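You operate a simulated robot arm through the tools that you are given. There is no shell and no other tool.

You run a simulated two-armed robot. Do the job below in one go: nothing can be reset, and whatever is moved stays where it is left.

JOB
Open the orange drawer, take the washer on the low shelf of the cooling rack and put it away in the inside of the orange drawer, then shut the drawer. Put the blue coupling from the low shelf of the cooling rack on the top of the tall stand. Put one of the pins from the top of the orange stand on the spot under the brass spout. Put the orange block on the top of the bin bench away in the bin 1 of the bin bench. Take the pink block from the top of the tall stand and put it on the yellow plate. The order is free. Set down upright: blue coupling, pin, orange block, pink block.

Only the result counts: the job must be done as asked and must still hold three seconds after the hand-in. Knocking over, shifting, dropping, spilling or breaking anything else fails it.

ROBOT AND FRAMES
Two 7-joint arms with two-finger grippers on one trunk, on a base that drives. Base frame: it is fixed to the floor where the robot stands at the start and does not move with it; the origin is under the middle of the robot, x ahead of it, y to its left, z up. Readings come in mm, rad, newtons and seconds.
The left shoulder is at the start at [60, 179, 1005], the right one opposite. With the tool pointing down near the work surface each hand reaches from about 300 to 680 mm from the robot's upright axis, wherever it stands, measured 20 degrees to its own side. Places, roughly: bin 1 of the bin bench (21x24 cm) [1600, -5780, 680]; blue coupling [-2000, -6500, 500]; inside of the orange drawer [-400, 2000, 700]; orange block (8x8x9 cm) [600, -5300, 900]; orange drawer [-400, 1900, 800]; pin [250, -5500, 750]; pink block (8x8x9 cm) [800, -5800, 1100]; spot under the brass spout (25x18 cm) [-3640, -8040, 80]; top of the tall stand (18x30 cm) [740, -5860, 1080]; washer (5x5x2 cm) [-2400, -6400, 500]; yellow plate (13x13x2 cm) [600, -1500, 800]. Payload 1.96 kg a hand.
The TCP of each hand is the grasp point between the finger pads, 20 mm short of the fingertips. In the tool frame z runs along the fingers and y along their closing line. The gripper opens to 72 mm. The gripper's body begins 38 mm behind the TCP.
Orientation is that of the tool frame in the base frame, as [roll, pitch, yaw] about the fixed x, y, z axes, in that order (R = Rz(yaw) Ry(pitch) Rx(roll)). With the fingers straight down and closing along the base's y, the tool's x points along the base's -x, its y along +y and its z along -z.

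CONTROLS
- The arms move only by the tool drive_tool. It takes "left_moves", "right_moves" or both (then of equal length, played together; a hand with none holds still); each is a list of rows, each a list of 7 numbers: the shift along the tool's x, y, z in mm, then the turn, a rotation vector about the tool's x, y, z in rad, then the closure, from 0 (fully open) to 1 (shut). In form: [[dx, dy, dz, ax, ay, az, claw], ...]. A call has 1 to 20 rows; each row is the pose to reach, as a shift and turn from the pose commanded when the call began, along the tool's axes at that moment. Rows are played at 5 a second. More than 50 mm and 0.15 rad between two rows, or a gripper value outside its range, and nothing of the call is played. A pose out of reach is approached as far as the arm can. The call stops where the force on the tool passes 40 N (or 10 N more than at its start, if that is more) or the arm is blocked; 0.2 s more then pass. Each finger travels about 153 mm/s and halts on what it meets, pressing with about 31 N; the grip force reading is that of the motor and also rises with nothing between the fingers. The clock runs only during rows and for 0.2 s after the last one: add rows that repeat a pose to give the fingers time. The reply holds the time, the measured pose of the TCP, the force on the tool along the base axes, the opening and the grip force, in the units named above and with some noise, with the torque about the TCP (base axes, N m) and any sound that the robot's microphone picked up.
- Cameras (640 x 400 px; columns grow to the right, rows downward): "scene" is now at [32.3, 29.6, 1558]; the picture's right is [0.16, -0.99, 0.00], its down [-0.58, -0.09, -0.81] and it looks along [0.80, 0.13, -0.59] (base axes); focal length 269 px, centre (320, 200). "left" rides on the left gripper at [71, -19, -82] in its tool frame; the picture's right is [0.26, 0.97, 0.00], its down [-0.67, 0.18, -0.72] and it looks along [-0.69, 0.19, 0.70] (tool axes); focal length 280 px, centre (320, 200). "right" rides on the right gripper at [71, 19, -82] in its tool frame; the picture's right is [-0.26, 0.97, 0.00], its down [-0.67, -0.18, -0.72] and it looks along [-0.69, -0.19, 0.70] (tool axes); focal length 280 px, centre (320, 200). There is no depth. A picture from a camera that has moved, and an enlarged one, comes with that camera's place and axes in the base frame and with its lens. The place of the scene camera against the robot may be out by one fixed shift of up to 25 mm in any direction.
- capture(camera): a new picture of that camera. It takes no simulated time.
- slide_trunk(by): slides the trunk up (or, below 0, down) by that many mm; the arms and the scene camera ride with it, the base frame stays. It gives what a move gives, with no picture.
- drive_base(legs): drives the robot by 1 to 6 legs, each [ahead, left, turn to the left] in mm, mm and rad, along the robot's own axes; the way and the turn of a leg run together, so that a leg with both is an arc; at most 1500 mm and 3.142 rad a leg. The arms and the cameras ride along, it lands a little off, and it stops where it bumps. It gives what a move gives.
- turn_head(pan, tilt): turns the head with the scene camera to pan (to the left, within 1.501 rad either way) and tilt (down, from -0.506 to 1.204), counted from straight ahead of the robot. It gives what a move gives.
- close_up(camera, box): a new picture of the part [left, top, right, bottom] of that camera's present view, enlarged. It takes no simulated time.
- close_job(): hands the job in; it is judged then, once.

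Nothing tells you exact positions but the pictures and the camera data. Unless the task says otherwise, let go and move clear before handing in.

The tools are called after ">>>" as a command line: name --argument value ..., lists and objects as JSON in quotes. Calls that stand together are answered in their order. drive_tool: Moves the arms, as the interface text tells. Its arguments: {"type":"object","properties":{"left_moves":{"type":"array"},"right_moves":{"type":"array"}},"required":[]} The other tools are called the same way: slide_trunk (by) slides the trunk up or down; drive_base (legs) drives the base; turn_head (pan, tilt) turns the head that bears the scene camera; capture (camera) takes a picture; close_up (camera, box) takes an enlarged picture of a part of a camera's view; close_job () hands the job in.

At the start:

```text
time: 0.0
left_tcp_pos: [403.5, 207.7, 980.3]
left_tcp_rot: [3.141, 0.0, -3.141]
left_contact_force: [0.3, -0.1, -0.2]
left_ft_torque: [-0.01, -0.01, 0.0]
left_finger_gap: 71.8
left_finger_force: 0.1
right_tcp_pos: [365.7, -165.6, 1020.6]
right_tcp_rot: [-3.14, 0.001, -3.141]
right_contact_force: [0.9, -0.8, 0.3]
right_ft_torque: [0.01, -0.01, 0.02]
right_finger_gap: 71.9
right_finger_force: 0.0
trunk travel left (down, up): [-650.0, 340.0]
robot x, y, heading: [0.8, 1.7, 0.0]
head pan, tilt: [0.155, 0.632]
```

scene: 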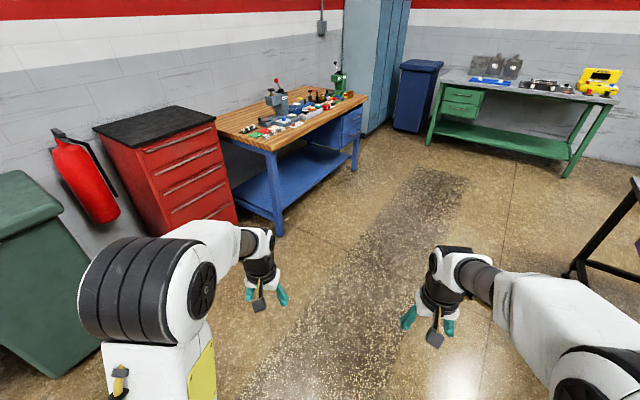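
right: 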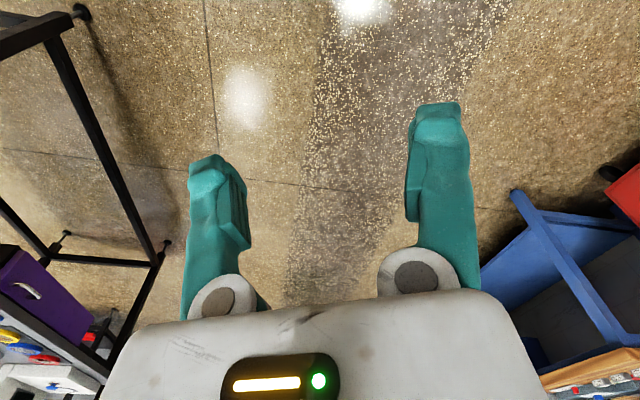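
left: 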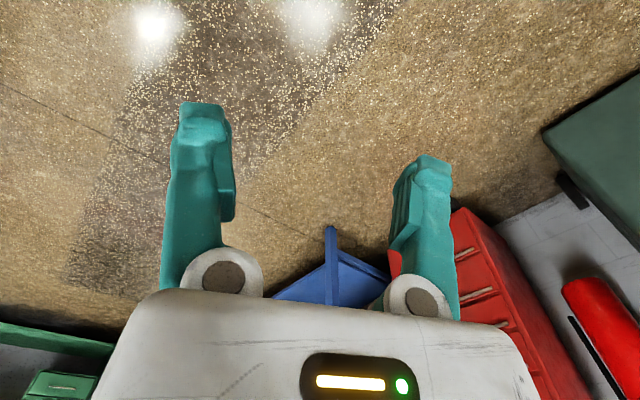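

I see a workshop with a wooden workbench and a green bench ahead. The job places lie to the left-behind, the right and far to the right, so I'll look around with the head first.

>>> turn_head --pan 1.5 --tilt 0.5

```text
time: 1.5
left_tcp_pos: [403.2, 209.0, 978.7]
left_tcp_rot: [3.14, 0.001, -3.141]
left_contact_force: [-0.7, 0.7, 0.4]
left_ft_torque: [-0.02, -0.03, -0.02]
left_finger_gap: 71.9
left_finger_force: 0.1
right_tcp_pos: [365.2, -165.4, 1020.3]
right_tcp_rot: [3.141, -0.001, 3.141]
right_contact_force: [-0.1, -0.2, -0.5]
right_ft_torque: [-0.05, 0.01, 0.0]
right_finger_gap: 72.0
right_finger_force: 0.0
trunk travel left (down, up): [-650.0, 340.0]
robot x, y, heading: [1.1, -1.5, 0.003]
head pan, tilt: [1.499, 0.499]
```

>>> capture --camera "scene"

>>> turn_head --pan -1.5 --tilt 0.4

>>> capture --camera "scene"

```text
taken
camera scene: at [-47.4, 106.8, 1569.9], right [1.0, -0.07, 0.0], down [-0.03, -0.48, -0.88], along [0.06, 0.88, -0.48], focal length 269 px, centre (320, 200)
```

scene: 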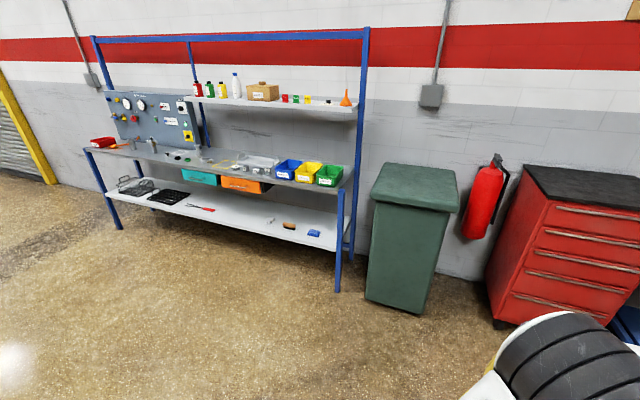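

```text
time: 4.1
left_tcp_pos: [403.2, 209.9, 979.2]
left_tcp_rot: [3.141, 0.0, 3.14]
left_contact_force: [0.9, 0.3, 0.4]
left_ft_torque: [0.0, 0.01, 0.0]
left_finger_gap: 72.0
left_finger_force: 0.0
right_tcp_pos: [365.5, -165.7, 1020.3]
right_tcp_rot: [-3.14, -0.001, -3.14]
right_contact_force: [0.0, -0.1, 0.2]
right_ft_torque: [0.06, 0.01, 0.0]
right_finger_gap: 72.0
right_finger_force: 0.2
trunk travel left (down, up): [-650.0, 340.0]
robot x, y, heading: [-0.0, -2.5, -0.0]
head pan, tilt: [-1.499, 0.4]
```

```text
taken
camera scene: at [-47.3, -76.4, 1579.0], right [-1.0, -0.07, 0.0], down [-0.03, 0.39, -0.92], along [0.07, -0.92, -0.39], focal length 269 px, centre (320, 200)
```

scene: 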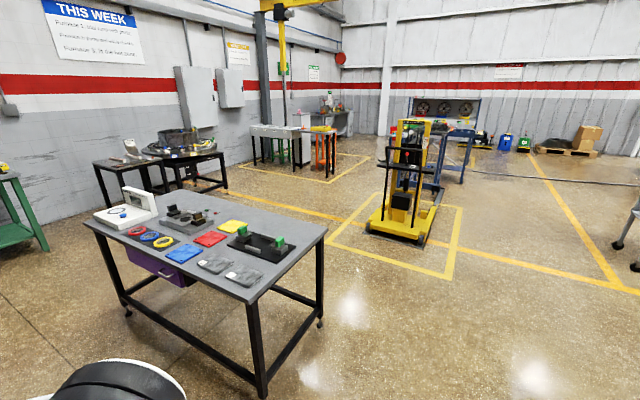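

The orange drawer hangs under the blue test bench to the left. The yellow plate is on the grey table to the right, and the stands and rack are far behind it. I'll enlarge the far parts.

>>> close_up --camera "scene" --box '[220, 60, 380, 200]'

>>> close_up --camera "scene" --box '[360, 70, 520, 200]'

>>> close_up --camera "scene" --box '[80, 170, 340, 310]'

>>> close_up --camera "scene" --box '[460, 100, 640, 250]'

```text
2.86 times, centred on (300, 130) of scene
camera zoom: at [-47.3, -76.4, 1579.0], right [-1.0, -0.07, 0.0], down [-0.03, 0.39, -0.92], along [0.07, -0.92, -0.39], focal length 768 px, centre (377, 400)
```

zoom: 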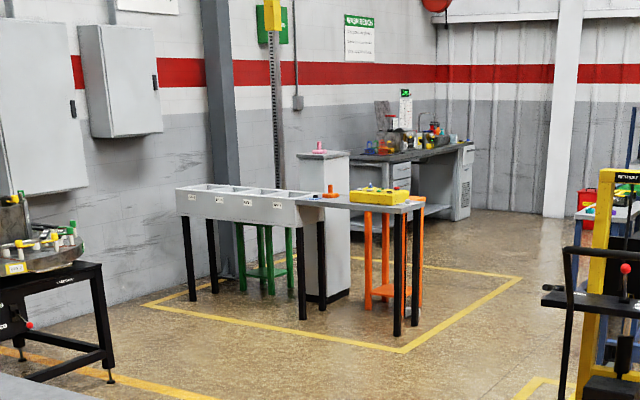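

```text
3.08 times, centred on (440, 135) of scene
camera zoom: at [-47.3, -76.4, 1579.0], right [-1.0, -0.07, 0.0], down [-0.03, 0.39, -0.92], along [0.07, -0.92, -0.39], focal length 827 px, centre (-49, 400)
```

zoom: 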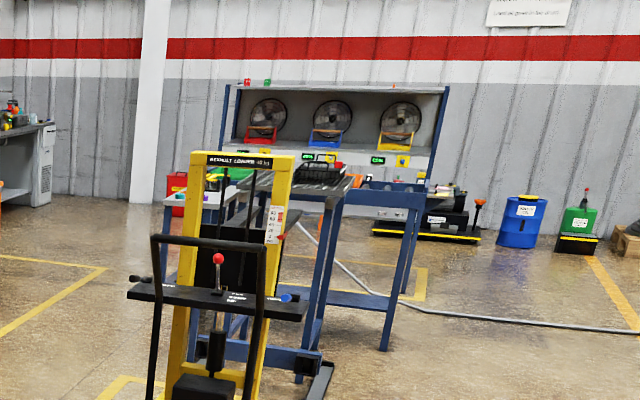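

```text
2.46 times, centred on (210, 240) of scene
camera zoom: at [-47.3, -76.4, 1579.0], right [-1.0, -0.07, 0.0], down [-0.03, 0.39, -0.92], along [0.07, -0.92, -0.39], focal length 661 px, centre (591, 102)
```

zoom: 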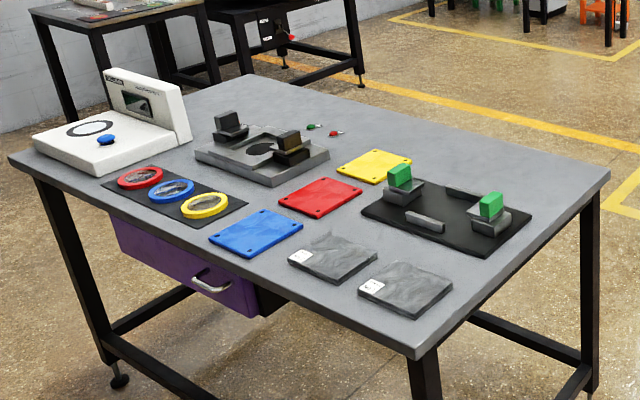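

```text
2.67 times, centred on (550, 175) of scene
camera zoom: at [-47.3, -76.4, 1579.0], right [-1.0, -0.07, 0.0], down [-0.03, 0.39, -0.92], along [0.07, -0.92, -0.39], focal length 716 px, centre (-293, 267)
```

zoom: 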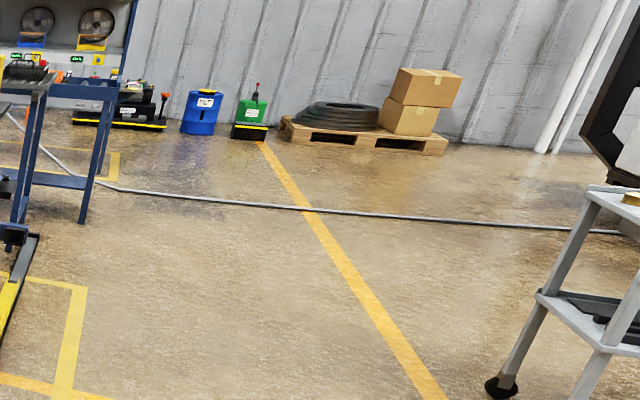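

The scene matches the listed places: the grey table sits rotated with its right-far corner near [20, -1510], and the yellow lifter is around x -1050 to -430, y -2700. I'll turn to face -y and drive past the table on its right side.

>>> drive_base --legs '[[0, 0, -1.571], [0, -520, 0], [1450, 0, 0]]'

>>> turn_head --pan 0.3 --tilt 0.4

>>> capture --camera "scene"

```text
time: 17.7
left_tcp_pos: [-292.9, -1855.7, 978.9]
left_tcp_rot: [-3.141, 0.0, 1.577]
left_contact_force: [-0.4, 0.4, 0.4]
left_ft_torque: [-0.03, -0.03, 0.02]
left_finger_gap: 72.0
left_finger_force: 0.0
right_tcp_pos: [-668.8, -1820.7, 1020.3]
right_tcp_rot: [3.141, 0.001, 1.577]
right_contact_force: [0.1, 0.3, -0.8]
right_ft_torque: [-0.02, -0.02, 0.0]
right_finger_gap: 71.8
right_finger_force: 0.1
trunk travel left (down, up): [-650.0, 340.0]
robot x, y, heading: [-503.6, -1455.5, -1.563]
head pan, tilt: [-1.499, 0.4]
```

```text
time: 19.5
left_tcp_pos: [-292.9, -1856.0, 979.0]
left_tcp_rot: [-3.141, 0.001, 1.578]
left_contact_force: [0.3, -0.2, -0.4]
left_ft_torque: [0.01, 0.0, -0.01]
left_finger_gap: 72.3
left_finger_force: 0.1
right_tcp_pos: [-669.4, -1821.7, 1020.2]
right_tcp_rot: [3.141, -0.001, 1.579]
right_contact_force: [0.3, 0.5, -0.6]
right_ft_torque: [0.02, 0.02, -0.01]
right_finger_gap: 71.8
right_finger_force: 0.0
trunk travel left (down, up): [-650.0, 340.0]
robot x, y, heading: [-505.0, -1455.6, -1.563]
head pan, tilt: [0.3, 0.4]
```

```text
taken
camera scene: at [-471.7, -1467.4, 1579.0], right [-0.95, -0.3, 0.0], down [-0.12, 0.37, -0.92], along [0.28, -0.88, -0.39], focal length 269 px, centre (320, 200)
```

scene: 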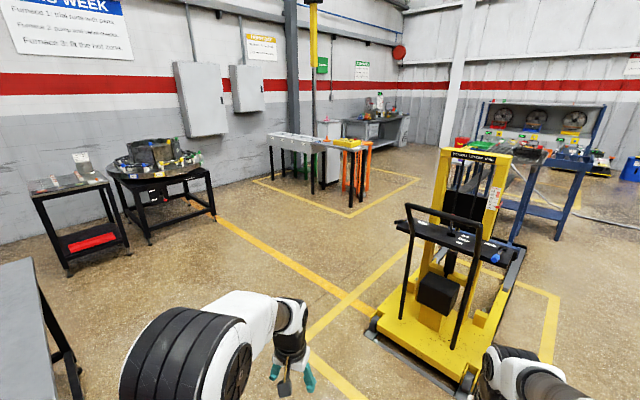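

The lifter's left edge is at x≈-420, and the bin bench with its stands is at about [200..1600, -5000..-5900]. I'll drive through between the table and the lifter toward the bench.

>>> drive_base --legs '[[550, 100, 0], [450, 450, 0], [900, 300, 0]]'

>>> turn_head --pan 0.1 --tilt 0.4

>>> capture --camera "scene"

```text
time: 30.4
left_tcp_pos: [581.6, -3734.6, 980.6]
left_tcp_rot: [3.14, 0.0, 1.583]
left_contact_force: [0.1, -0.4, -0.6]
left_ft_torque: [0.02, 0.02, -0.03]
left_finger_gap: 71.8
left_finger_force: 0.0
right_tcp_pos: [206.4, -3701.5, 1020.6]
right_tcp_rot: [-3.141, -0.001, 1.584]
right_contact_force: [-0.2, -0.3, -0.2]
right_ft_torque: [-0.01, 0.0, 0.01]
right_finger_gap: 71.9
right_finger_force: 0.1
trunk travel left (down, up): [-650.0, 340.0]
robot x, y, heading: [363.9, -3335.6, -1.558]
head pan, tilt: [0.3, 0.4]
```

```text
time: 31.1
left_tcp_pos: [582.3, -3734.7, 979.4]
left_tcp_rot: [3.141, 0.0, 1.584]
left_contact_force: [0.1, -0.3, 0.3]
left_ft_torque: [-0.02, 0.04, -0.04]
left_finger_gap: 72.1
left_finger_force: 0.1
right_tcp_pos: [207.4, -3700.6, 1020.6]
right_tcp_rot: [3.14, 0.0, 1.582]
right_contact_force: [-0.3, -0.3, 1.2]
right_ft_torque: [-0.02, -0.02, -0.01]
right_finger_gap: 72.0
right_finger_force: 0.0
trunk travel left (down, up): [-650.0, 340.0]
robot x, y, heading: [367.3, -3334.2, -1.553]
head pan, tilt: [0.099, 0.4]
```

```text
taken
camera scene: at [383.5, -3349.8, 1579.0], right [-0.99, -0.11, 0.0], down [-0.04, 0.39, -0.92], along [0.1, -0.92, -0.39], focal length 269 px, centre (320, 200)
```

scene: 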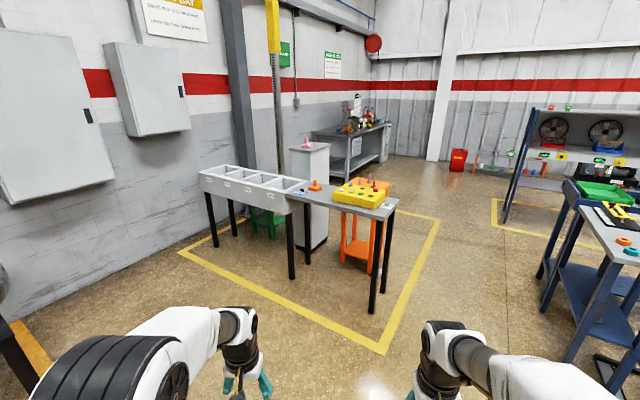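

>>> close_up --camera "scene" --box '[190, 130, 430, 280]'

>>> close_up --camera "scene" --box '[290, 130, 410, 205]'

>>> close_up --camera "scene" --box '[440, 90, 640, 290]'

```text
2.67 times, centred on (310, 205) of scene
camera zoom: at [383.5, -3349.8, 1579.0], right [-0.99, -0.11, 0.0], down [-0.04, 0.39, -0.92], along [0.1, -0.92, -0.39], focal length 716 px, centre (347, 187)
```

zoom: 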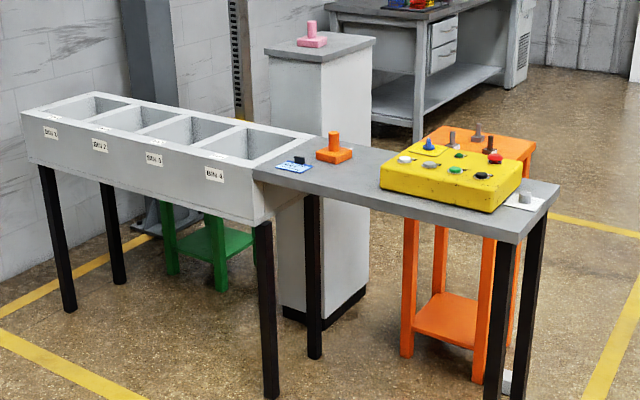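

```text
5.33 times, centred on (350, 168) of scene
camera zoom: at [383.5, -3349.8, 1579.0], right [-0.99, -0.11, 0.0], down [-0.04, 0.39, -0.92], along [0.1, -0.92, -0.39], focal length 1433 px, centre (160, 373)
```

zoom: 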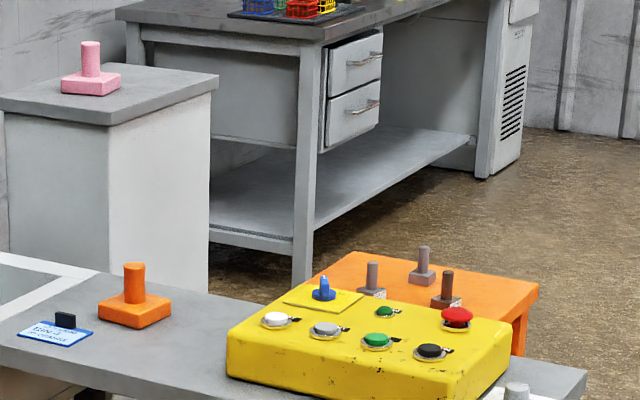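

```text
2.00 times, centred on (540, 190) of scene
camera zoom: at [383.5, -3349.8, 1579.0], right [-0.99, -0.11, 0.0], down [-0.04, 0.39, -0.92], along [0.1, -0.92, -0.39], focal length 537 px, centre (-120, 220)
```

zoom: 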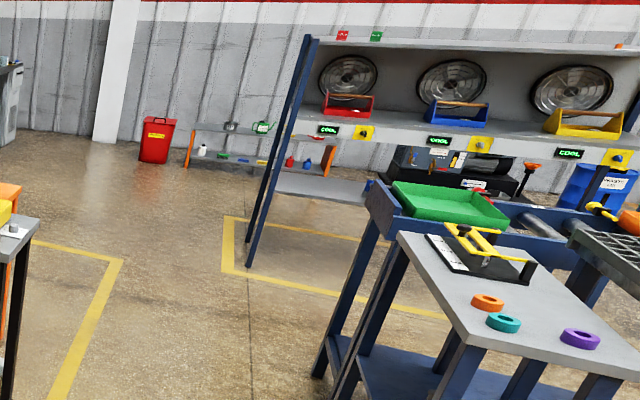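

The blocks have a square base and a round stem, so I can grip them by the stem. The bin bench is turned about -26°, with the orange block at about [640, -5240]. I'll look at my own base to learn its footprint before going close.

>>> turn_head --pan 0.0 --tilt 1.2

>>> capture --camera "scene"

>>> turn_head --pan 1.2 --tilt 1.2

>>> capture --camera "scene"

```text
time: 32.2
left_tcp_pos: [581.7, -3733.8, 979.1]
left_tcp_rot: [-3.14, 0.0, 1.583]
left_contact_force: [-0.2, -0.4, 0.3]
left_ft_torque: [0.01, -0.03, -0.02]
left_finger_gap: 72.0
left_finger_force: 0.1
right_tcp_pos: [206.7, -3701.5, 1021.2]
right_tcp_rot: [-3.14, -0.001, 1.583]
right_contact_force: [0.7, 0.1, 0.7]
right_ft_torque: [0.02, -0.01, 0.0]
right_finger_gap: 72.3
right_finger_force: 0.0
trunk travel left (down, up): [-650.0, 340.0]
robot x, y, heading: [366.8, -3332.8, -1.559]
head pan, tilt: [0.0, 1.201]
```

```text
taken
camera scene: at [373.8, -3313.8, 1516.2], right [-1.0, -0.01, 0.0], down [-0.01, 0.93, -0.36], along [0.0, -0.36, -0.93], focal length 269 px, centre (320, 200)
```

scene: 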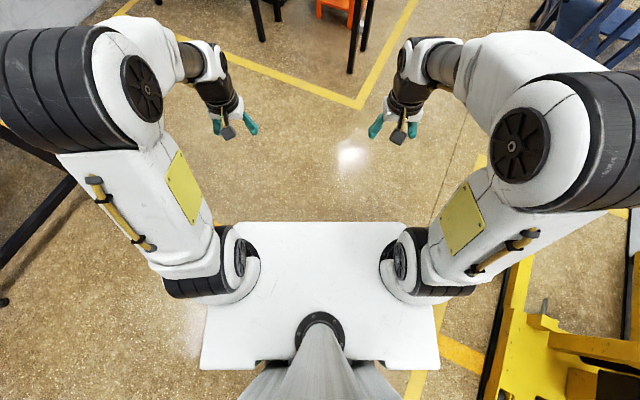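

```text
time: 33.6
left_tcp_pos: [582.7, -3734.3, 978.9]
left_tcp_rot: [-3.14, 0.0, 1.583]
left_contact_force: [0.5, -0.2, 0.5]
left_ft_torque: [0.0, 0.01, -0.01]
left_finger_gap: 72.1
left_finger_force: 0.0
right_tcp_pos: [206.2, -3701.0, 1021.1]
right_tcp_rot: [3.142, -0.001, 1.582]
right_contact_force: [0.1, 0.1, 0.4]
right_ft_torque: [-0.01, -0.02, -0.03]
right_finger_gap: 71.9
right_finger_force: 0.0
trunk travel left (down, up): [-650.0, 340.0]
robot x, y, heading: [366.2, -3333.0, -1.558]
head pan, tilt: [1.201, 1.201]
```

```text
taken
camera scene: at [425.4, -3277.5, 1516.2], right [-0.35, -0.94, 0.0], down [-0.87, 0.33, -0.36], along [0.34, -0.13, -0.93], focal length 269 px, centre (320, 200)
```

scene: 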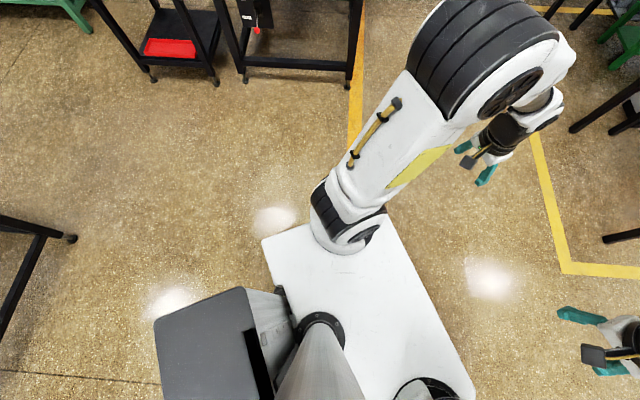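

The trunk plate hides the base footprint, so I'll keep about 340 mm between my axis and the furniture. I'll raise the trunk a little, drive to the front of the bin bench, turn to face it and look again.

>>> slide_trunk --by 120

>>> drive_base --legs '[[880, 330, 0], [0, 0, -0.47]]'

>>> turn_head --pan 0.0 --tilt 0.6

>>> capture --camera "scene"

>>> capture --camera "left"

```text
time: 35.1
left_tcp_pos: [582.7, -3734.4, 1099.3]
left_tcp_rot: [3.141, -0.001, 1.581]
left_contact_force: [0.3, -0.2, -0.2]
left_ft_torque: [-0.01, -0.02, 0.02]
left_finger_gap: 72.0
left_finger_force: 0.0
right_tcp_pos: [206.4, -3700.9, 1139.8]
right_tcp_rot: [3.14, 0.001, 1.583]
right_contact_force: [0.3, 0.1, -0.5]
right_ft_torque: [-0.01, -0.02, 0.0]
right_finger_gap: 72.1
right_finger_force: 0.0
trunk travel left (down, up): [-770.0, 220.0]
robot x, y, heading: [371.4, -3333.0, -1.558]
head pan, tilt: [1.201, 1.201]
```

```text
time: 41.4
left_tcp_pos: [730.6, -4657.8, 1098.7]
left_tcp_rot: [-3.14, 0.0, 1.127]
left_contact_force: [-1.0, -0.3, -0.2]
left_ft_torque: [0.0, -0.04, -0.01]
left_finger_gap: 71.9
left_finger_force: 0.1
right_tcp_pos: [408.0, -4462.2, 1140.3]
right_tcp_rot: [-3.14, -0.001, 1.127]
right_contact_force: [0.5, 0.2, 0.2]
right_ft_torque: [0.01, 0.0, 0.0]
right_finger_gap: 71.9
right_finger_force: 0.1
trunk travel left (down, up): [-770.0, 220.0]
robot x, y, heading: [715.8, -4206.7, -2.016]
head pan, tilt: [1.201, 1.201]
```

```text
time: 42.8
left_tcp_pos: [731.6, -4657.5, 1099.3]
left_tcp_rot: [-3.14, -0.001, 1.127]
left_contact_force: [0.5, 0.3, 0.9]
left_ft_torque: [0.0, 0.0, 0.01]
left_finger_gap: 72.1
left_finger_force: 0.1
right_tcp_pos: [408.8, -4461.6, 1140.8]
right_tcp_rot: [-3.141, 0.0, 1.126]
right_contact_force: [0.2, -0.1, 0.7]
right_ft_torque: [0.01, -0.02, 0.01]
right_finger_gap: 72.3
right_finger_force: 0.0
trunk travel left (down, up): [-770.0, 220.0]
robot x, y, heading: [713.3, -4204.2, -2.014]
head pan, tilt: [0.0, 0.6]
```

```text
taken
camera scene: at [709.8, -4213.4, 1680.8], right [-0.9, 0.43, 0.0], down [0.24, 0.51, -0.82], along [-0.36, -0.74, -0.57], focal length 269 px, centre (320, 200)
```

scene: 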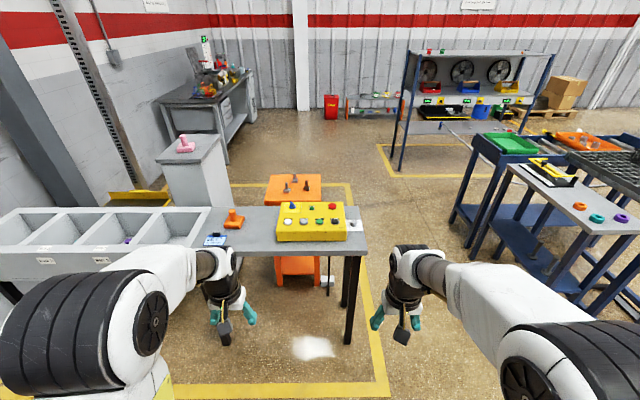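

```text
taken
camera left: at [744.3, -4585.5, 1180.0], right [0.98, -0.18, 0.0], down [-0.13, -0.69, 0.72], along [-0.13, -0.7, -0.7], focal length 280 px, centre (320, 200)
```

left: 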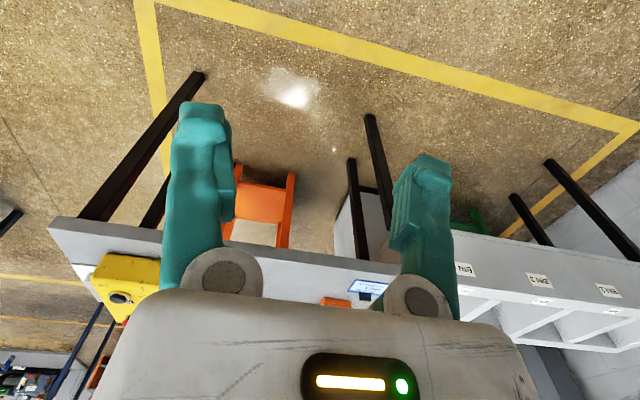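

The bench front edge looks square to my heading of -2.014. I'll enlarge the block area to fix its position.

>>> close_up --camera "scene" --box '[170, 160, 370, 285]'

>>> close_up --camera "scene" --box '[0, 120, 240, 270]'

>>> close_up --camera "scene" --box '[320, 40, 560, 190]'

```text
3.20 times, centred on (270, 222) of scene
camera zoom: at [709.8, -4213.4, 1680.8], right [-0.9, 0.43, 0.0], down [0.24, 0.51, -0.82], along [-0.36, -0.74, -0.57], focal length 860 px, centre (480, 128)
```

zoom: 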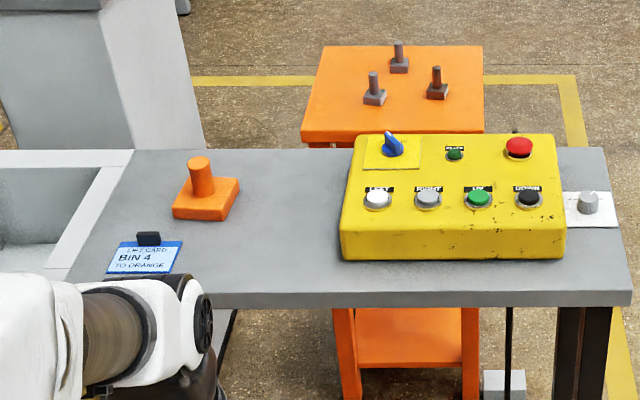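

```text
2.67 times, centred on (120, 195) of scene
camera zoom: at [709.8, -4213.4, 1680.8], right [-0.9, 0.43, 0.0], down [0.24, 0.51, -0.82], along [-0.36, -0.74, -0.57], focal length 716 px, centre (853, 213)
```

zoom: 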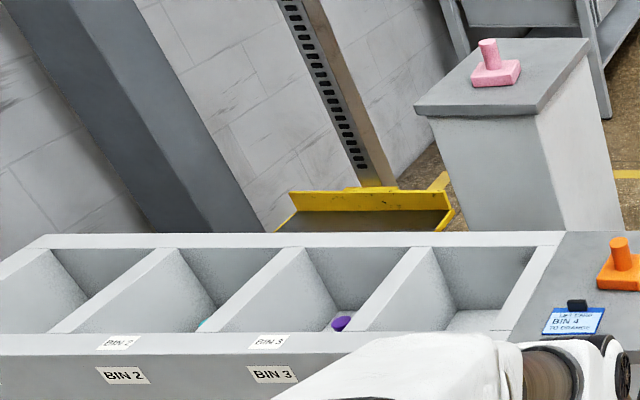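

```text
2.67 times, centred on (440, 115) of scene
camera zoom: at [709.8, -4213.4, 1680.8], right [-0.9, 0.43, 0.0], down [0.24, 0.51, -0.82], along [-0.36, -0.74, -0.57], focal length 716 px, centre (0, 427)
```

zoom: 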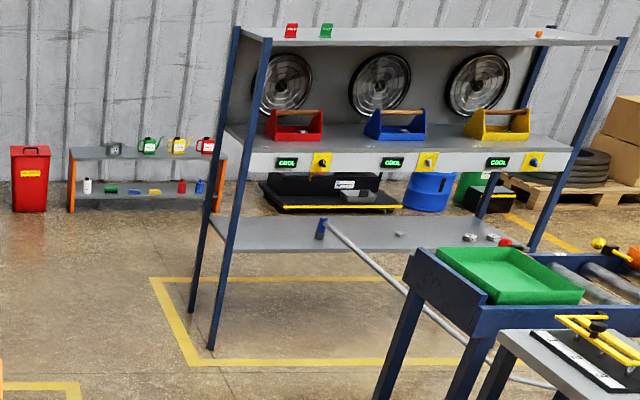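

Triangulating from the two views puts the bench top at z≈808 and the orange block's stem at about [645, -5348], with its top at z≈897. I'll drive so that the block lies in front of the left hand.

>>> drive_base --legs '[[502, 225, 0]]'

>>> capture --camera "left"

>>> capture --camera "scene"

```text
time: 45.9
left_tcp_pos: [725.4, -5204.0, 1099.2]
left_tcp_rot: [-3.141, 0.001, 1.131]
left_contact_force: [0.8, -0.7, -0.2]
left_ft_torque: [0.02, 0.01, 0.0]
left_finger_gap: 72.0
left_finger_force: 0.1
right_tcp_pos: [401.4, -5011.5, 1140.6]
right_tcp_rot: [-3.141, 0.003, 1.132]
right_contact_force: [-0.1, -0.5, 0.1]
right_ft_torque: [-0.01, 0.04, -0.02]
right_finger_gap: 72.0
right_finger_force: 0.1
trunk travel left (down, up): [-770.0, 220.0]
robot x, y, heading: [705.4, -4749.9, -2.006]
head pan, tilt: [0.0, 0.6]
```

```text
taken
camera left: at [738.5, -5132.3, 1180.2], right [0.98, -0.17, 0.0], down [-0.12, -0.69, 0.72], along [-0.12, -0.7, -0.7], focal length 280 px, centre (320, 200)
```

left: 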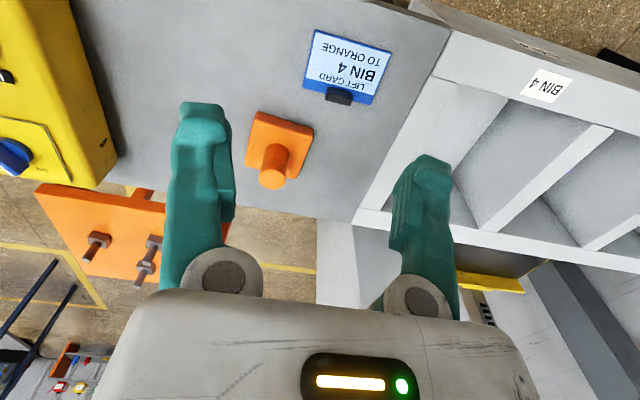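

```text
taken
camera scene: at [701.9, -4760.2, 1680.8], right [-0.9, 0.43, 0.0], down [0.24, 0.51, -0.83], along [-0.35, -0.75, -0.56], focal length 269 px, centre (320, 200)
```

scene: 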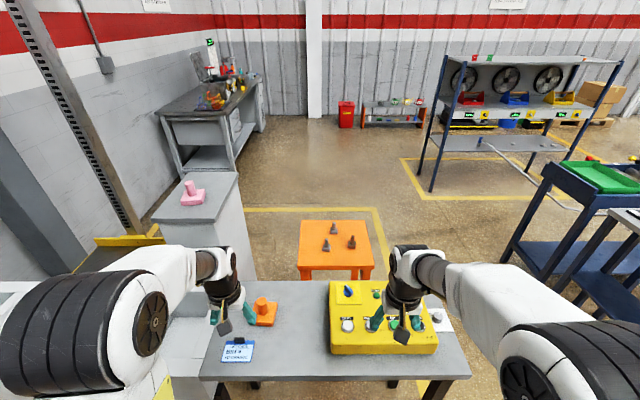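

The left wrist camera puts the stem about 189 mm ahead of the hand and 15 mm to its right. I'll move the hand over it, partway down, and look again.

>>> drive_tool --left_moves '[[-36, -3, 20, 0, 0, 0, 0], [-72, -6, 40, 0, 0, 0, 0], [-108, -9, 60, 0, 0, 0, 0], [-144, -12, 80, 0, 0, 0, 0], [-180, -15, 100, 0, 0, 0, 0], [-180, -15, 100, 0, 0, 0, 0]]'

>>> capture --camera "left"

>>> capture --camera "scene"

```text
time: 47.3
left_tcp_pos: [635.0, -5361.7, 997.7]
left_tcp_rot: [-3.141, 0.002, 1.131]
left_contact_force: [0.1, 0.4, 0.9]
left_ft_torque: [-0.01, 0.02, 0.01]
left_finger_gap: 71.9
left_finger_force: 0.0
right_tcp_pos: [402.4, -5010.1, 1141.4]
right_tcp_rot: [-3.141, 0.002, 1.132]
right_contact_force: [-1.2, 0.9, -0.7]
right_ft_torque: [0.01, 0.01, -0.03]
right_finger_gap: 72.0
right_finger_force: 0.1
trunk travel left (down, up): [-770.0, 220.0]
robot x, y, heading: [709.5, -4755.2, -2.012]
head pan, tilt: [0.0, 0.6]
```

```text
taken
camera left: at [648.1, -5289.7, 1079.7], right [0.98, -0.17, 0.0], down [-0.12, -0.69, 0.72], along [-0.12, -0.71, -0.7], focal length 280 px, centre (320, 200)
```

left: 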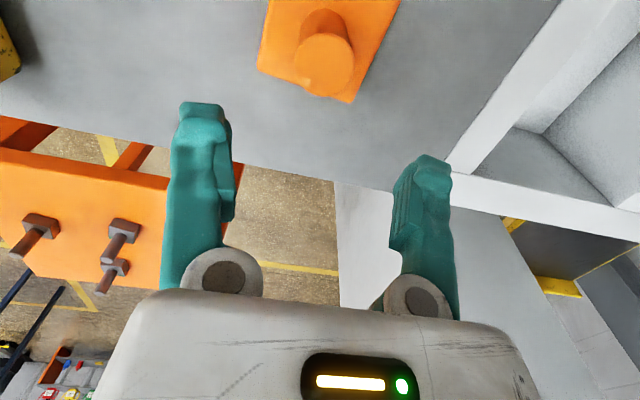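

```text
taken
camera scene: at [702.4, -4759.4, 1680.8], right [-0.9, 0.43, 0.0], down [0.24, 0.51, -0.83], along [-0.35, -0.75, -0.56], focal length 269 px, centre (320, 200)
```

scene: 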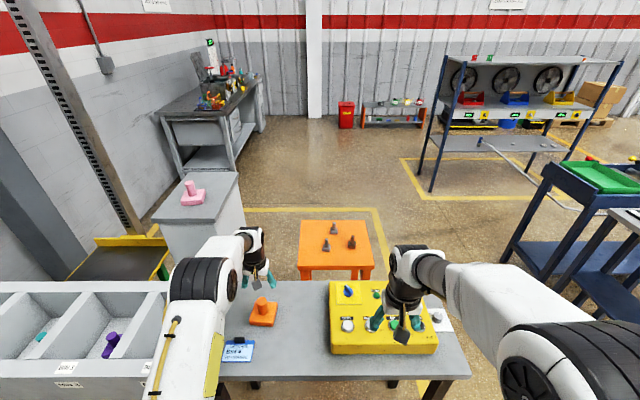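

>>> close_up --camera "left" --box '[220, 0, 420, 125]'

>>> close_up --camera "scene" --box '[210, 220, 330, 345]'

```text
3.20 times, centred on (320, 62) of left
camera zoom: at [648.1, -5289.7, 1079.7], right [0.98, -0.17, 0.0], down [-0.12, -0.69, 0.72], along [-0.12, -0.71, -0.7], focal length 897 px, centre (320, 640)
```

zoom: 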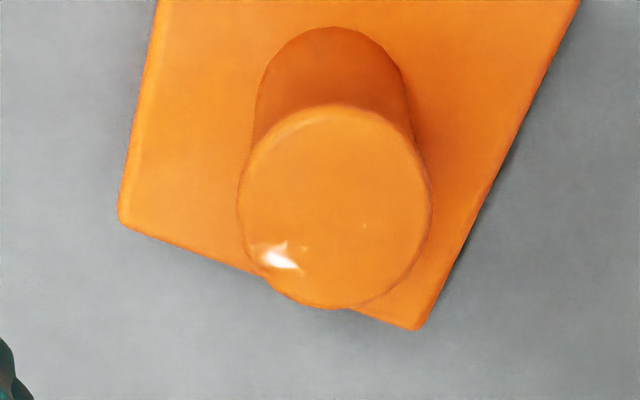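

```text
3.20 times, centred on (270, 282) of scene
camera zoom: at [702.4, -4759.4, 1680.8], right [-0.9, 0.43, 0.0], down [0.24, 0.51, -0.83], along [-0.35, -0.75, -0.56], focal length 860 px, centre (480, -64)
```

zoom: 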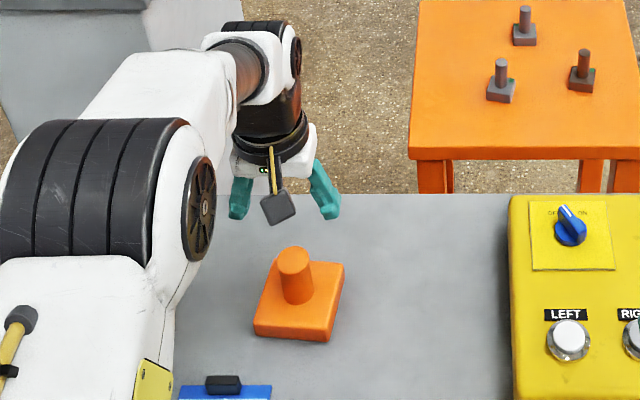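

The stem top comes out at z≈910 with a 35 mm diameter, and the base top at z≈850. I'll shift 8 mm back, descend to TCP z≈885 and close on the stem.

>>> drive_tool --left_moves '[[8, 0, 40, 0, 0, 0, 0], [8, 0, 80, 0, 0, 0, 0], [8, 0, 112, 0, 0, 0, 0], [8, 0, 112, 0, 0, 0, 0.5], [8, 0, 112, 0, 0, 0, 1], [8, 0, 112, 0, 0, 0, 1], [8, 0, 112, 0, 0, 0, 1]]'

>>> capture --camera "left"

```text
time: 48.9
left_tcp_pos: [638.0, -5352.8, 885.8]
left_tcp_rot: [-3.141, 0.002, 1.131]
left_contact_force: [-2.5, -4.0, 11.6]
left_ft_torque: [-0.34, 0.26, 0.07]
left_finger_gap: 31.7
left_finger_force: 31.0
right_tcp_pos: [401.9, -5009.3, 1140.8]
right_tcp_rot: [-3.141, 0.001, 1.132]
right_contact_force: [-0.5, -0.1, -1.3]
right_ft_torque: [0.02, 0.01, -0.01]
right_finger_gap: 72.3
right_finger_force: 0.1
trunk travel left (down, up): [-770.0, 220.0]
robot x, y, heading: [708.6, -4750.4, -2.011]
head pan, tilt: [0.0, 0.6]
```

```text
taken
camera left: at [650.7, -5281.4, 966.7], right [0.98, -0.17, 0.0], down [-0.12, -0.69, 0.72], along [-0.12, -0.71, -0.7], focal length 280 px, centre (320, 200)
```

left: 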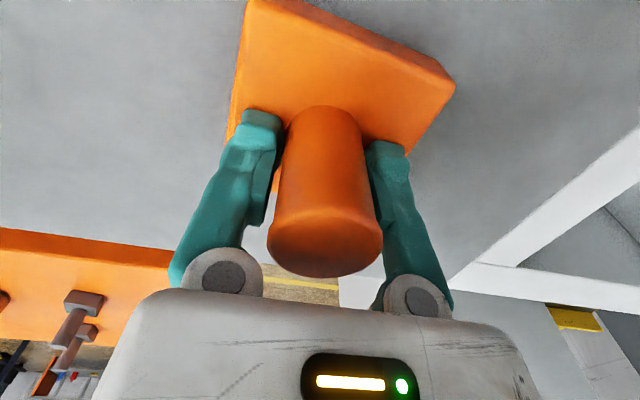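

The stem is held at a 31.7 mm gap. I'll lift it straight up.

>>> drive_tool --left_moves '[[0, 0, -15, 0, 0, 0, 1], [0, 0, -50, 0, 0, 0, 1], [0, 0, -95, 0, 0, 0, 1], [0, 0, -140, 0, 0, 0, 1], [0, 0, -185, 0, 0, 0, 1], [0, 0, -185, 0, 0, 0, 1]]'

>>> capture --camera "left"

>>> capture --camera "scene"

```text
time: 50.3
left_tcp_pos: [641.3, -5355.9, 1014.7]
left_tcp_rot: [3.141, -0.001, 1.13]
left_contact_force: [-1.2, -0.2, -11.0]
left_ft_torque: [-0.08, 0.04, 0.03]
left_finger_gap: 31.6
left_finger_force: 31.3
left hand out of reach, approached as far as the arm can: row 4, 5, 6
right_tcp_pos: [401.6, -5012.4, 1139.7]
right_tcp_rot: [-3.138, 0.003, 1.133]
right_contact_force: [-0.3, -0.7, -0.7]
right_ft_torque: [0.0, 0.03, 0.0]
right_finger_gap: 71.9
right_finger_force: 0.0
trunk travel left (down, up): [-770.0, 220.0]
robot x, y, heading: [705.1, -4755.2, -2.016]
head pan, tilt: [0.0, 0.6]
```

```text
taken
camera left: at [653.4, -5283.8, 1096.1], right [0.98, -0.17, 0.0], down [-0.12, -0.69, 0.71], along [-0.12, -0.7, -0.7], focal length 280 px, centre (320, 200)
```

left: 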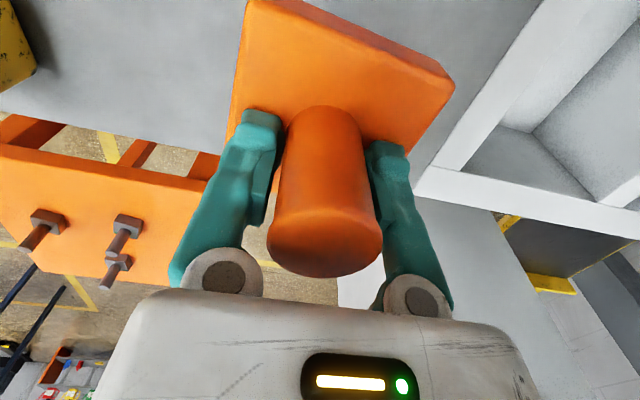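

```text
taken
camera scene: at [701.7, -4762.3, 1680.7], right [-0.9, 0.43, 0.0], down [0.24, 0.51, -0.82], along [-0.35, -0.75, -0.57], focal length 269 px, centre (320, 200)
```

scene: 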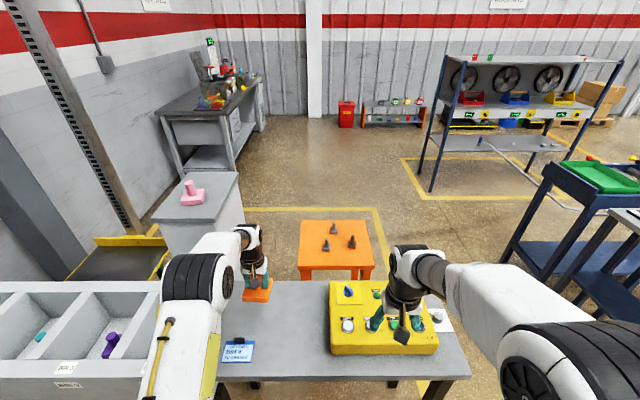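

The block is held and lifted, with its bottom at z≈950. I'll pull the hand back toward me and look left to judge the way to bin 1.

>>> drive_tool --left_moves '[[40, 0, 0, 0, 0, 0, 1], [80, 0, 0, 0, 0, 0, 1], [120, 0, 0, 0, 0, 0, 1], [160, 0, 0, 0, 0, 0, 1], [160, 0, 0, 0, 0, 0, 1]]'

>>> turn_head --pan 0.9 --tilt 0.6

>>> capture --camera "scene"

>>> turn_head --pan 0.9 --tilt 0.0

>>> capture --camera "scene"

```text
time: 51.5
left_tcp_pos: [706.1, -5209.4, 1014.1]
left_tcp_rot: [-3.14, -0.002, 1.131]
left_contact_force: [-0.5, -0.7, -10.2]
left_ft_torque: [-0.06, 0.0, -0.02]
left_finger_gap: 31.8
left_finger_force: 30.7
right_tcp_pos: [402.8, -5013.1, 1139.6]
right_tcp_rot: [-3.14, -0.003, 1.13]
right_contact_force: [0.1, 0.0, -0.1]
right_ft_torque: [-0.04, 0.01, 0.01]
right_finger_gap: 72.1
right_finger_force: 0.1
trunk travel left (down, up): [-770.0, 220.0]
robot x, y, heading: [710.3, -4747.4, -2.007]
head pan, tilt: [0.0, 0.6]
```

```text
time: 52.7
left_tcp_pos: [705.1, -5209.9, 1014.0]
left_tcp_rot: [3.142, 0.0, 1.13]
left_contact_force: [0.2, -0.2, -10.9]
left_ft_torque: [-0.03, 0.03, -0.01]
left_finger_gap: 31.6
left_finger_force: 30.5
right_tcp_pos: [402.1, -5012.0, 1140.3]
right_tcp_rot: [-3.14, 0.001, 1.13]
right_contact_force: [0.4, 0.3, 0.2]
right_ft_torque: [0.05, 0.01, -0.01]
right_finger_gap: 72.2
right_finger_force: 0.1
trunk travel left (down, up): [-770.0, 220.0]
robot x, y, heading: [709.2, -4752.2, -2.006]
head pan, tilt: [0.901, 0.6]
```

```text
taken
camera scene: at [778.7, -4761.5, 1680.8], right [-0.9, -0.44, 0.0], down [-0.25, 0.51, -0.82], along [0.37, -0.74, -0.57], focal length 269 px, centre (320, 200)
```

scene: 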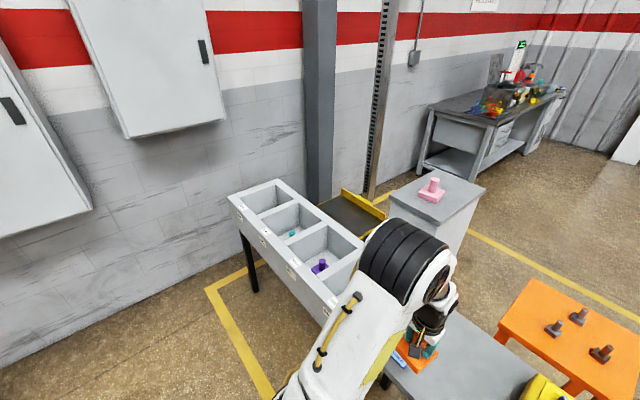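

```text
time: 53.7
left_tcp_pos: [705.9, -5209.6, 1013.2]
left_tcp_rot: [-3.141, -0.001, 1.132]
left_contact_force: [0.6, 0.1, -11.1]
left_ft_torque: [-0.03, 0.05, -0.01]
left_finger_gap: 31.7
left_finger_force: 31.0
right_tcp_pos: [402.8, -5011.7, 1140.9]
right_tcp_rot: [-3.139, 0.001, 1.13]
right_contact_force: [0.4, 0.8, -0.4]
right_ft_torque: [0.0, -0.01, 0.02]
right_finger_gap: 72.1
right_finger_force: 0.0
trunk travel left (down, up): [-770.0, 220.0]
robot x, y, heading: [709.2, -4748.8, -2.011]
head pan, tilt: [0.901, 0.0]
```

```text
taken
camera scene: at [779.5, -4762.8, 1735.9], right [-0.9, -0.44, 0.0], down [0.0, 0.0, -1.0], along [0.44, -0.9, 0.0], focal length 269 px, centre (320, 200)
```

scene: 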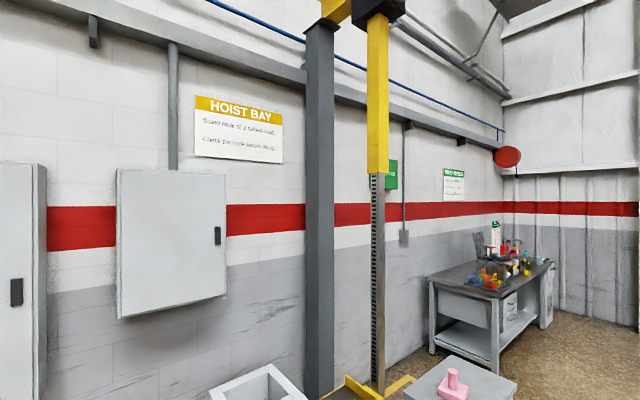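

The wall leaves about 800 mm beside bin 1, so there is room. I'll slide left along the bench about 1020 mm.

>>> drive_base --legs '[[0, 1020, 0]]'

>>> turn_head --pan 0.4 --tilt 0.9

>>> capture --camera "scene"

>>> capture --camera "left"

```text
time: 59.0
left_tcp_pos: [1643.4, -5640.7, 1014.2]
left_tcp_rot: [-3.141, -0.001, 1.143]
left_contact_force: [0.3, 0.1, -10.5]
left_ft_torque: [-0.04, 0.03, 0.02]
left_finger_gap: 31.7
left_finger_force: 31.3
right_tcp_pos: [1335.9, -5446.5, 1141.0]
right_tcp_rot: [-3.138, -0.001, 1.143]
right_contact_force: [1.5, 0.0, 1.2]
right_ft_torque: [0.02, 0.0, -0.01]
right_finger_gap: 71.9
right_finger_force: 0.1
trunk travel left (down, up): [-770.0, 220.0]
robot x, y, heading: [1638.0, -5184.3, -1.993]
head pan, tilt: [0.901, 0.0]
```

```text
time: 60.2
left_tcp_pos: [1642.8, -5640.9, 1013.6]
left_tcp_rot: [3.141, -0.004, 1.143]
left_contact_force: [0.4, 0.1, -11.0]
left_ft_torque: [-0.01, 0.06, 0.0]
left_finger_gap: 31.7
left_finger_force: 30.9
right_tcp_pos: [1335.4, -5448.0, 1140.1]
right_tcp_rot: [-3.14, 0.001, 1.144]
right_contact_force: [-0.6, 1.0, -0.1]
right_ft_torque: [0.0, -0.01, 0.01]
right_finger_gap: 71.8
right_finger_force: 0.0
trunk travel left (down, up): [-770.0, 220.0]
robot x, y, heading: [1636.6, -5186.0, -2.002]
head pan, tilt: [0.4, 0.901]
```

```text
taken
camera scene: at [1668.0, -5188.4, 1656.0], right [-1.0, 0.03, 0.0], down [0.02, 0.78, -0.62], along [-0.02, -0.62, -0.78], focal length 269 px, centre (320, 200)
```

scene: 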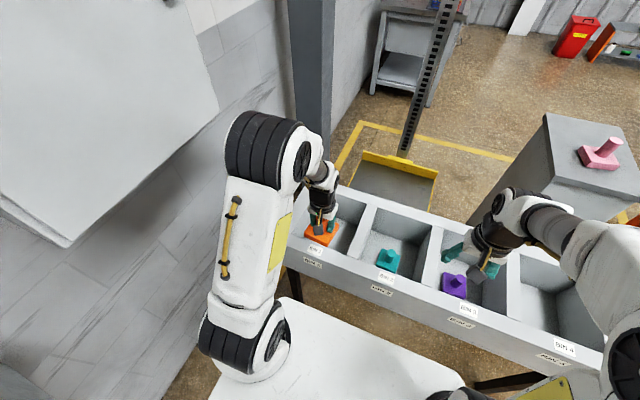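

```text
taken
camera left: at [1654.7, -5568.7, 1094.4], right [0.99, -0.16, 0.0], down [-0.11, -0.69, 0.71], along [-0.12, -0.71, -0.7], focal length 280 px, centre (320, 200)
```

left: 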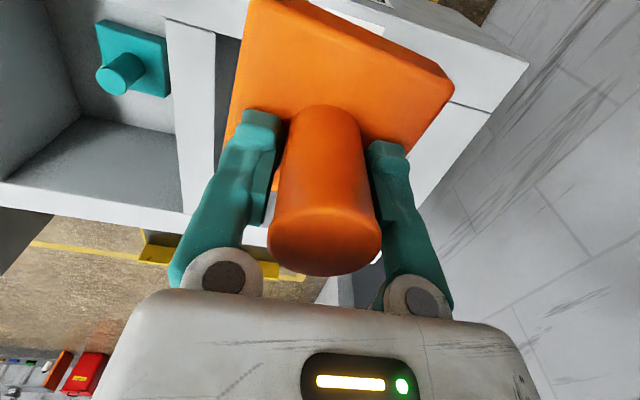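

The block hangs near bin 1; bins 2 and 3 hold other parts. I'll enlarge the view of bin 1 before lowering anything.

>>> close_up --camera "scene" --box '[270, 160, 430, 300]'

>>> capture --camera "right"

```text
2.86 times, centred on (350, 230) of scene
camera zoom: at [1668.0, -5188.4, 1656.0], right [-1.0, 0.03, 0.0], down [0.02, 0.78, -0.62], along [-0.02, -0.62, -0.78], focal length 768 px, centre (234, 114)
```

zoom: 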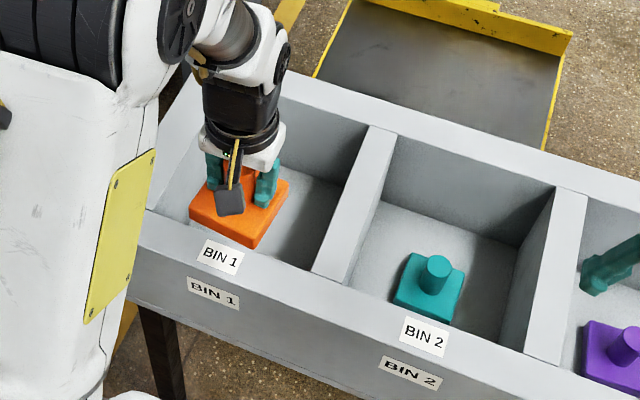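

```text
taken
camera right: at [1383.4, -5391.2, 1221.4], right [0.77, -0.64, 0.0], down [-0.45, -0.54, 0.72], along [-0.46, -0.55, -0.7], focal length 280 px, centre (320, 200)
```

right: 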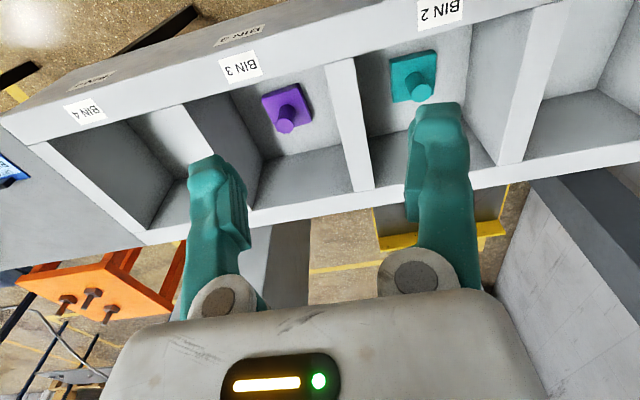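

Bin 1's opening comes out centred near [1608, -5778], about 139 mm ahead and 25 mm left of the hand. I'll move the block over that point and check before going down.

>>> drive_tool --left_moves '[[-35, 6, 10, 0, 0, 0, 1], [-70, 12, 20, 0, 0, 0, 1], [-105, 18, 30, 0, 0, 0, 1], [-140, 24, 40, 0, 0, 0, 1], [-140, 24, 40, 0, 0, 0, 1]]'

>>> capture --camera "left"

>>> close_up --camera "scene" --box '[270, 120, 430, 280]'

```text
time: 61.4
left_tcp_pos: [1605.2, -5778.5, 972.7]
left_tcp_rot: [3.14, -0.001, 1.145]
left_contact_force: [0.3, 0.0, -10.5]
left_ft_torque: [-0.1, 0.04, -0.01]
left_finger_gap: 31.9
left_finger_force: 30.9
right_tcp_pos: [1335.8, -5445.4, 1140.4]
right_tcp_rot: [-3.14, 0.001, 1.142]
right_contact_force: [-0.7, -0.2, -0.4]
right_ft_torque: [-0.01, -0.01, -0.01]
right_finger_gap: 72.0
right_finger_force: 0.0
trunk travel left (down, up): [-770.0, 220.0]
robot x, y, heading: [1641.0, -5180.7, -1.993]
head pan, tilt: [0.4, 0.901]
```

```text
taken
camera left: at [1617.0, -5705.8, 1054.6], right [0.99, -0.16, 0.0], down [-0.11, -0.69, 0.71], along [-0.12, -0.7, -0.7], focal length 280 px, centre (320, 200)
```

left: 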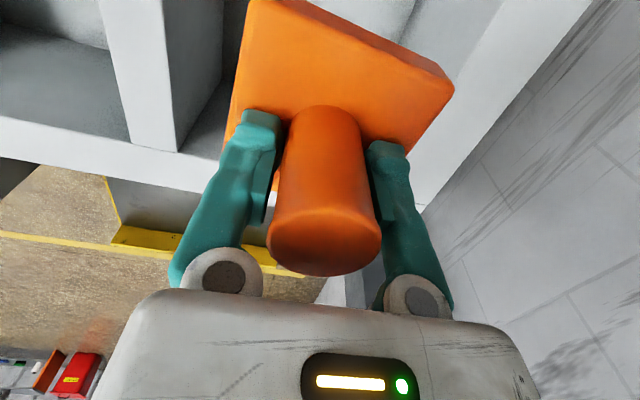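

```text
2.50 times, centred on (350, 200) of scene
camera zoom: at [1668.1, -5187.2, 1656.0], right [-1.0, 0.03, 0.0], down [0.02, 0.78, -0.62], along [-0.02, -0.62, -0.78], focal length 672 px, centre (245, 200)
```

zoom: 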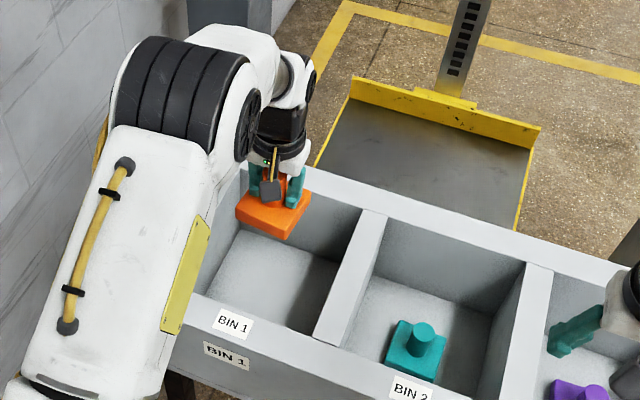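

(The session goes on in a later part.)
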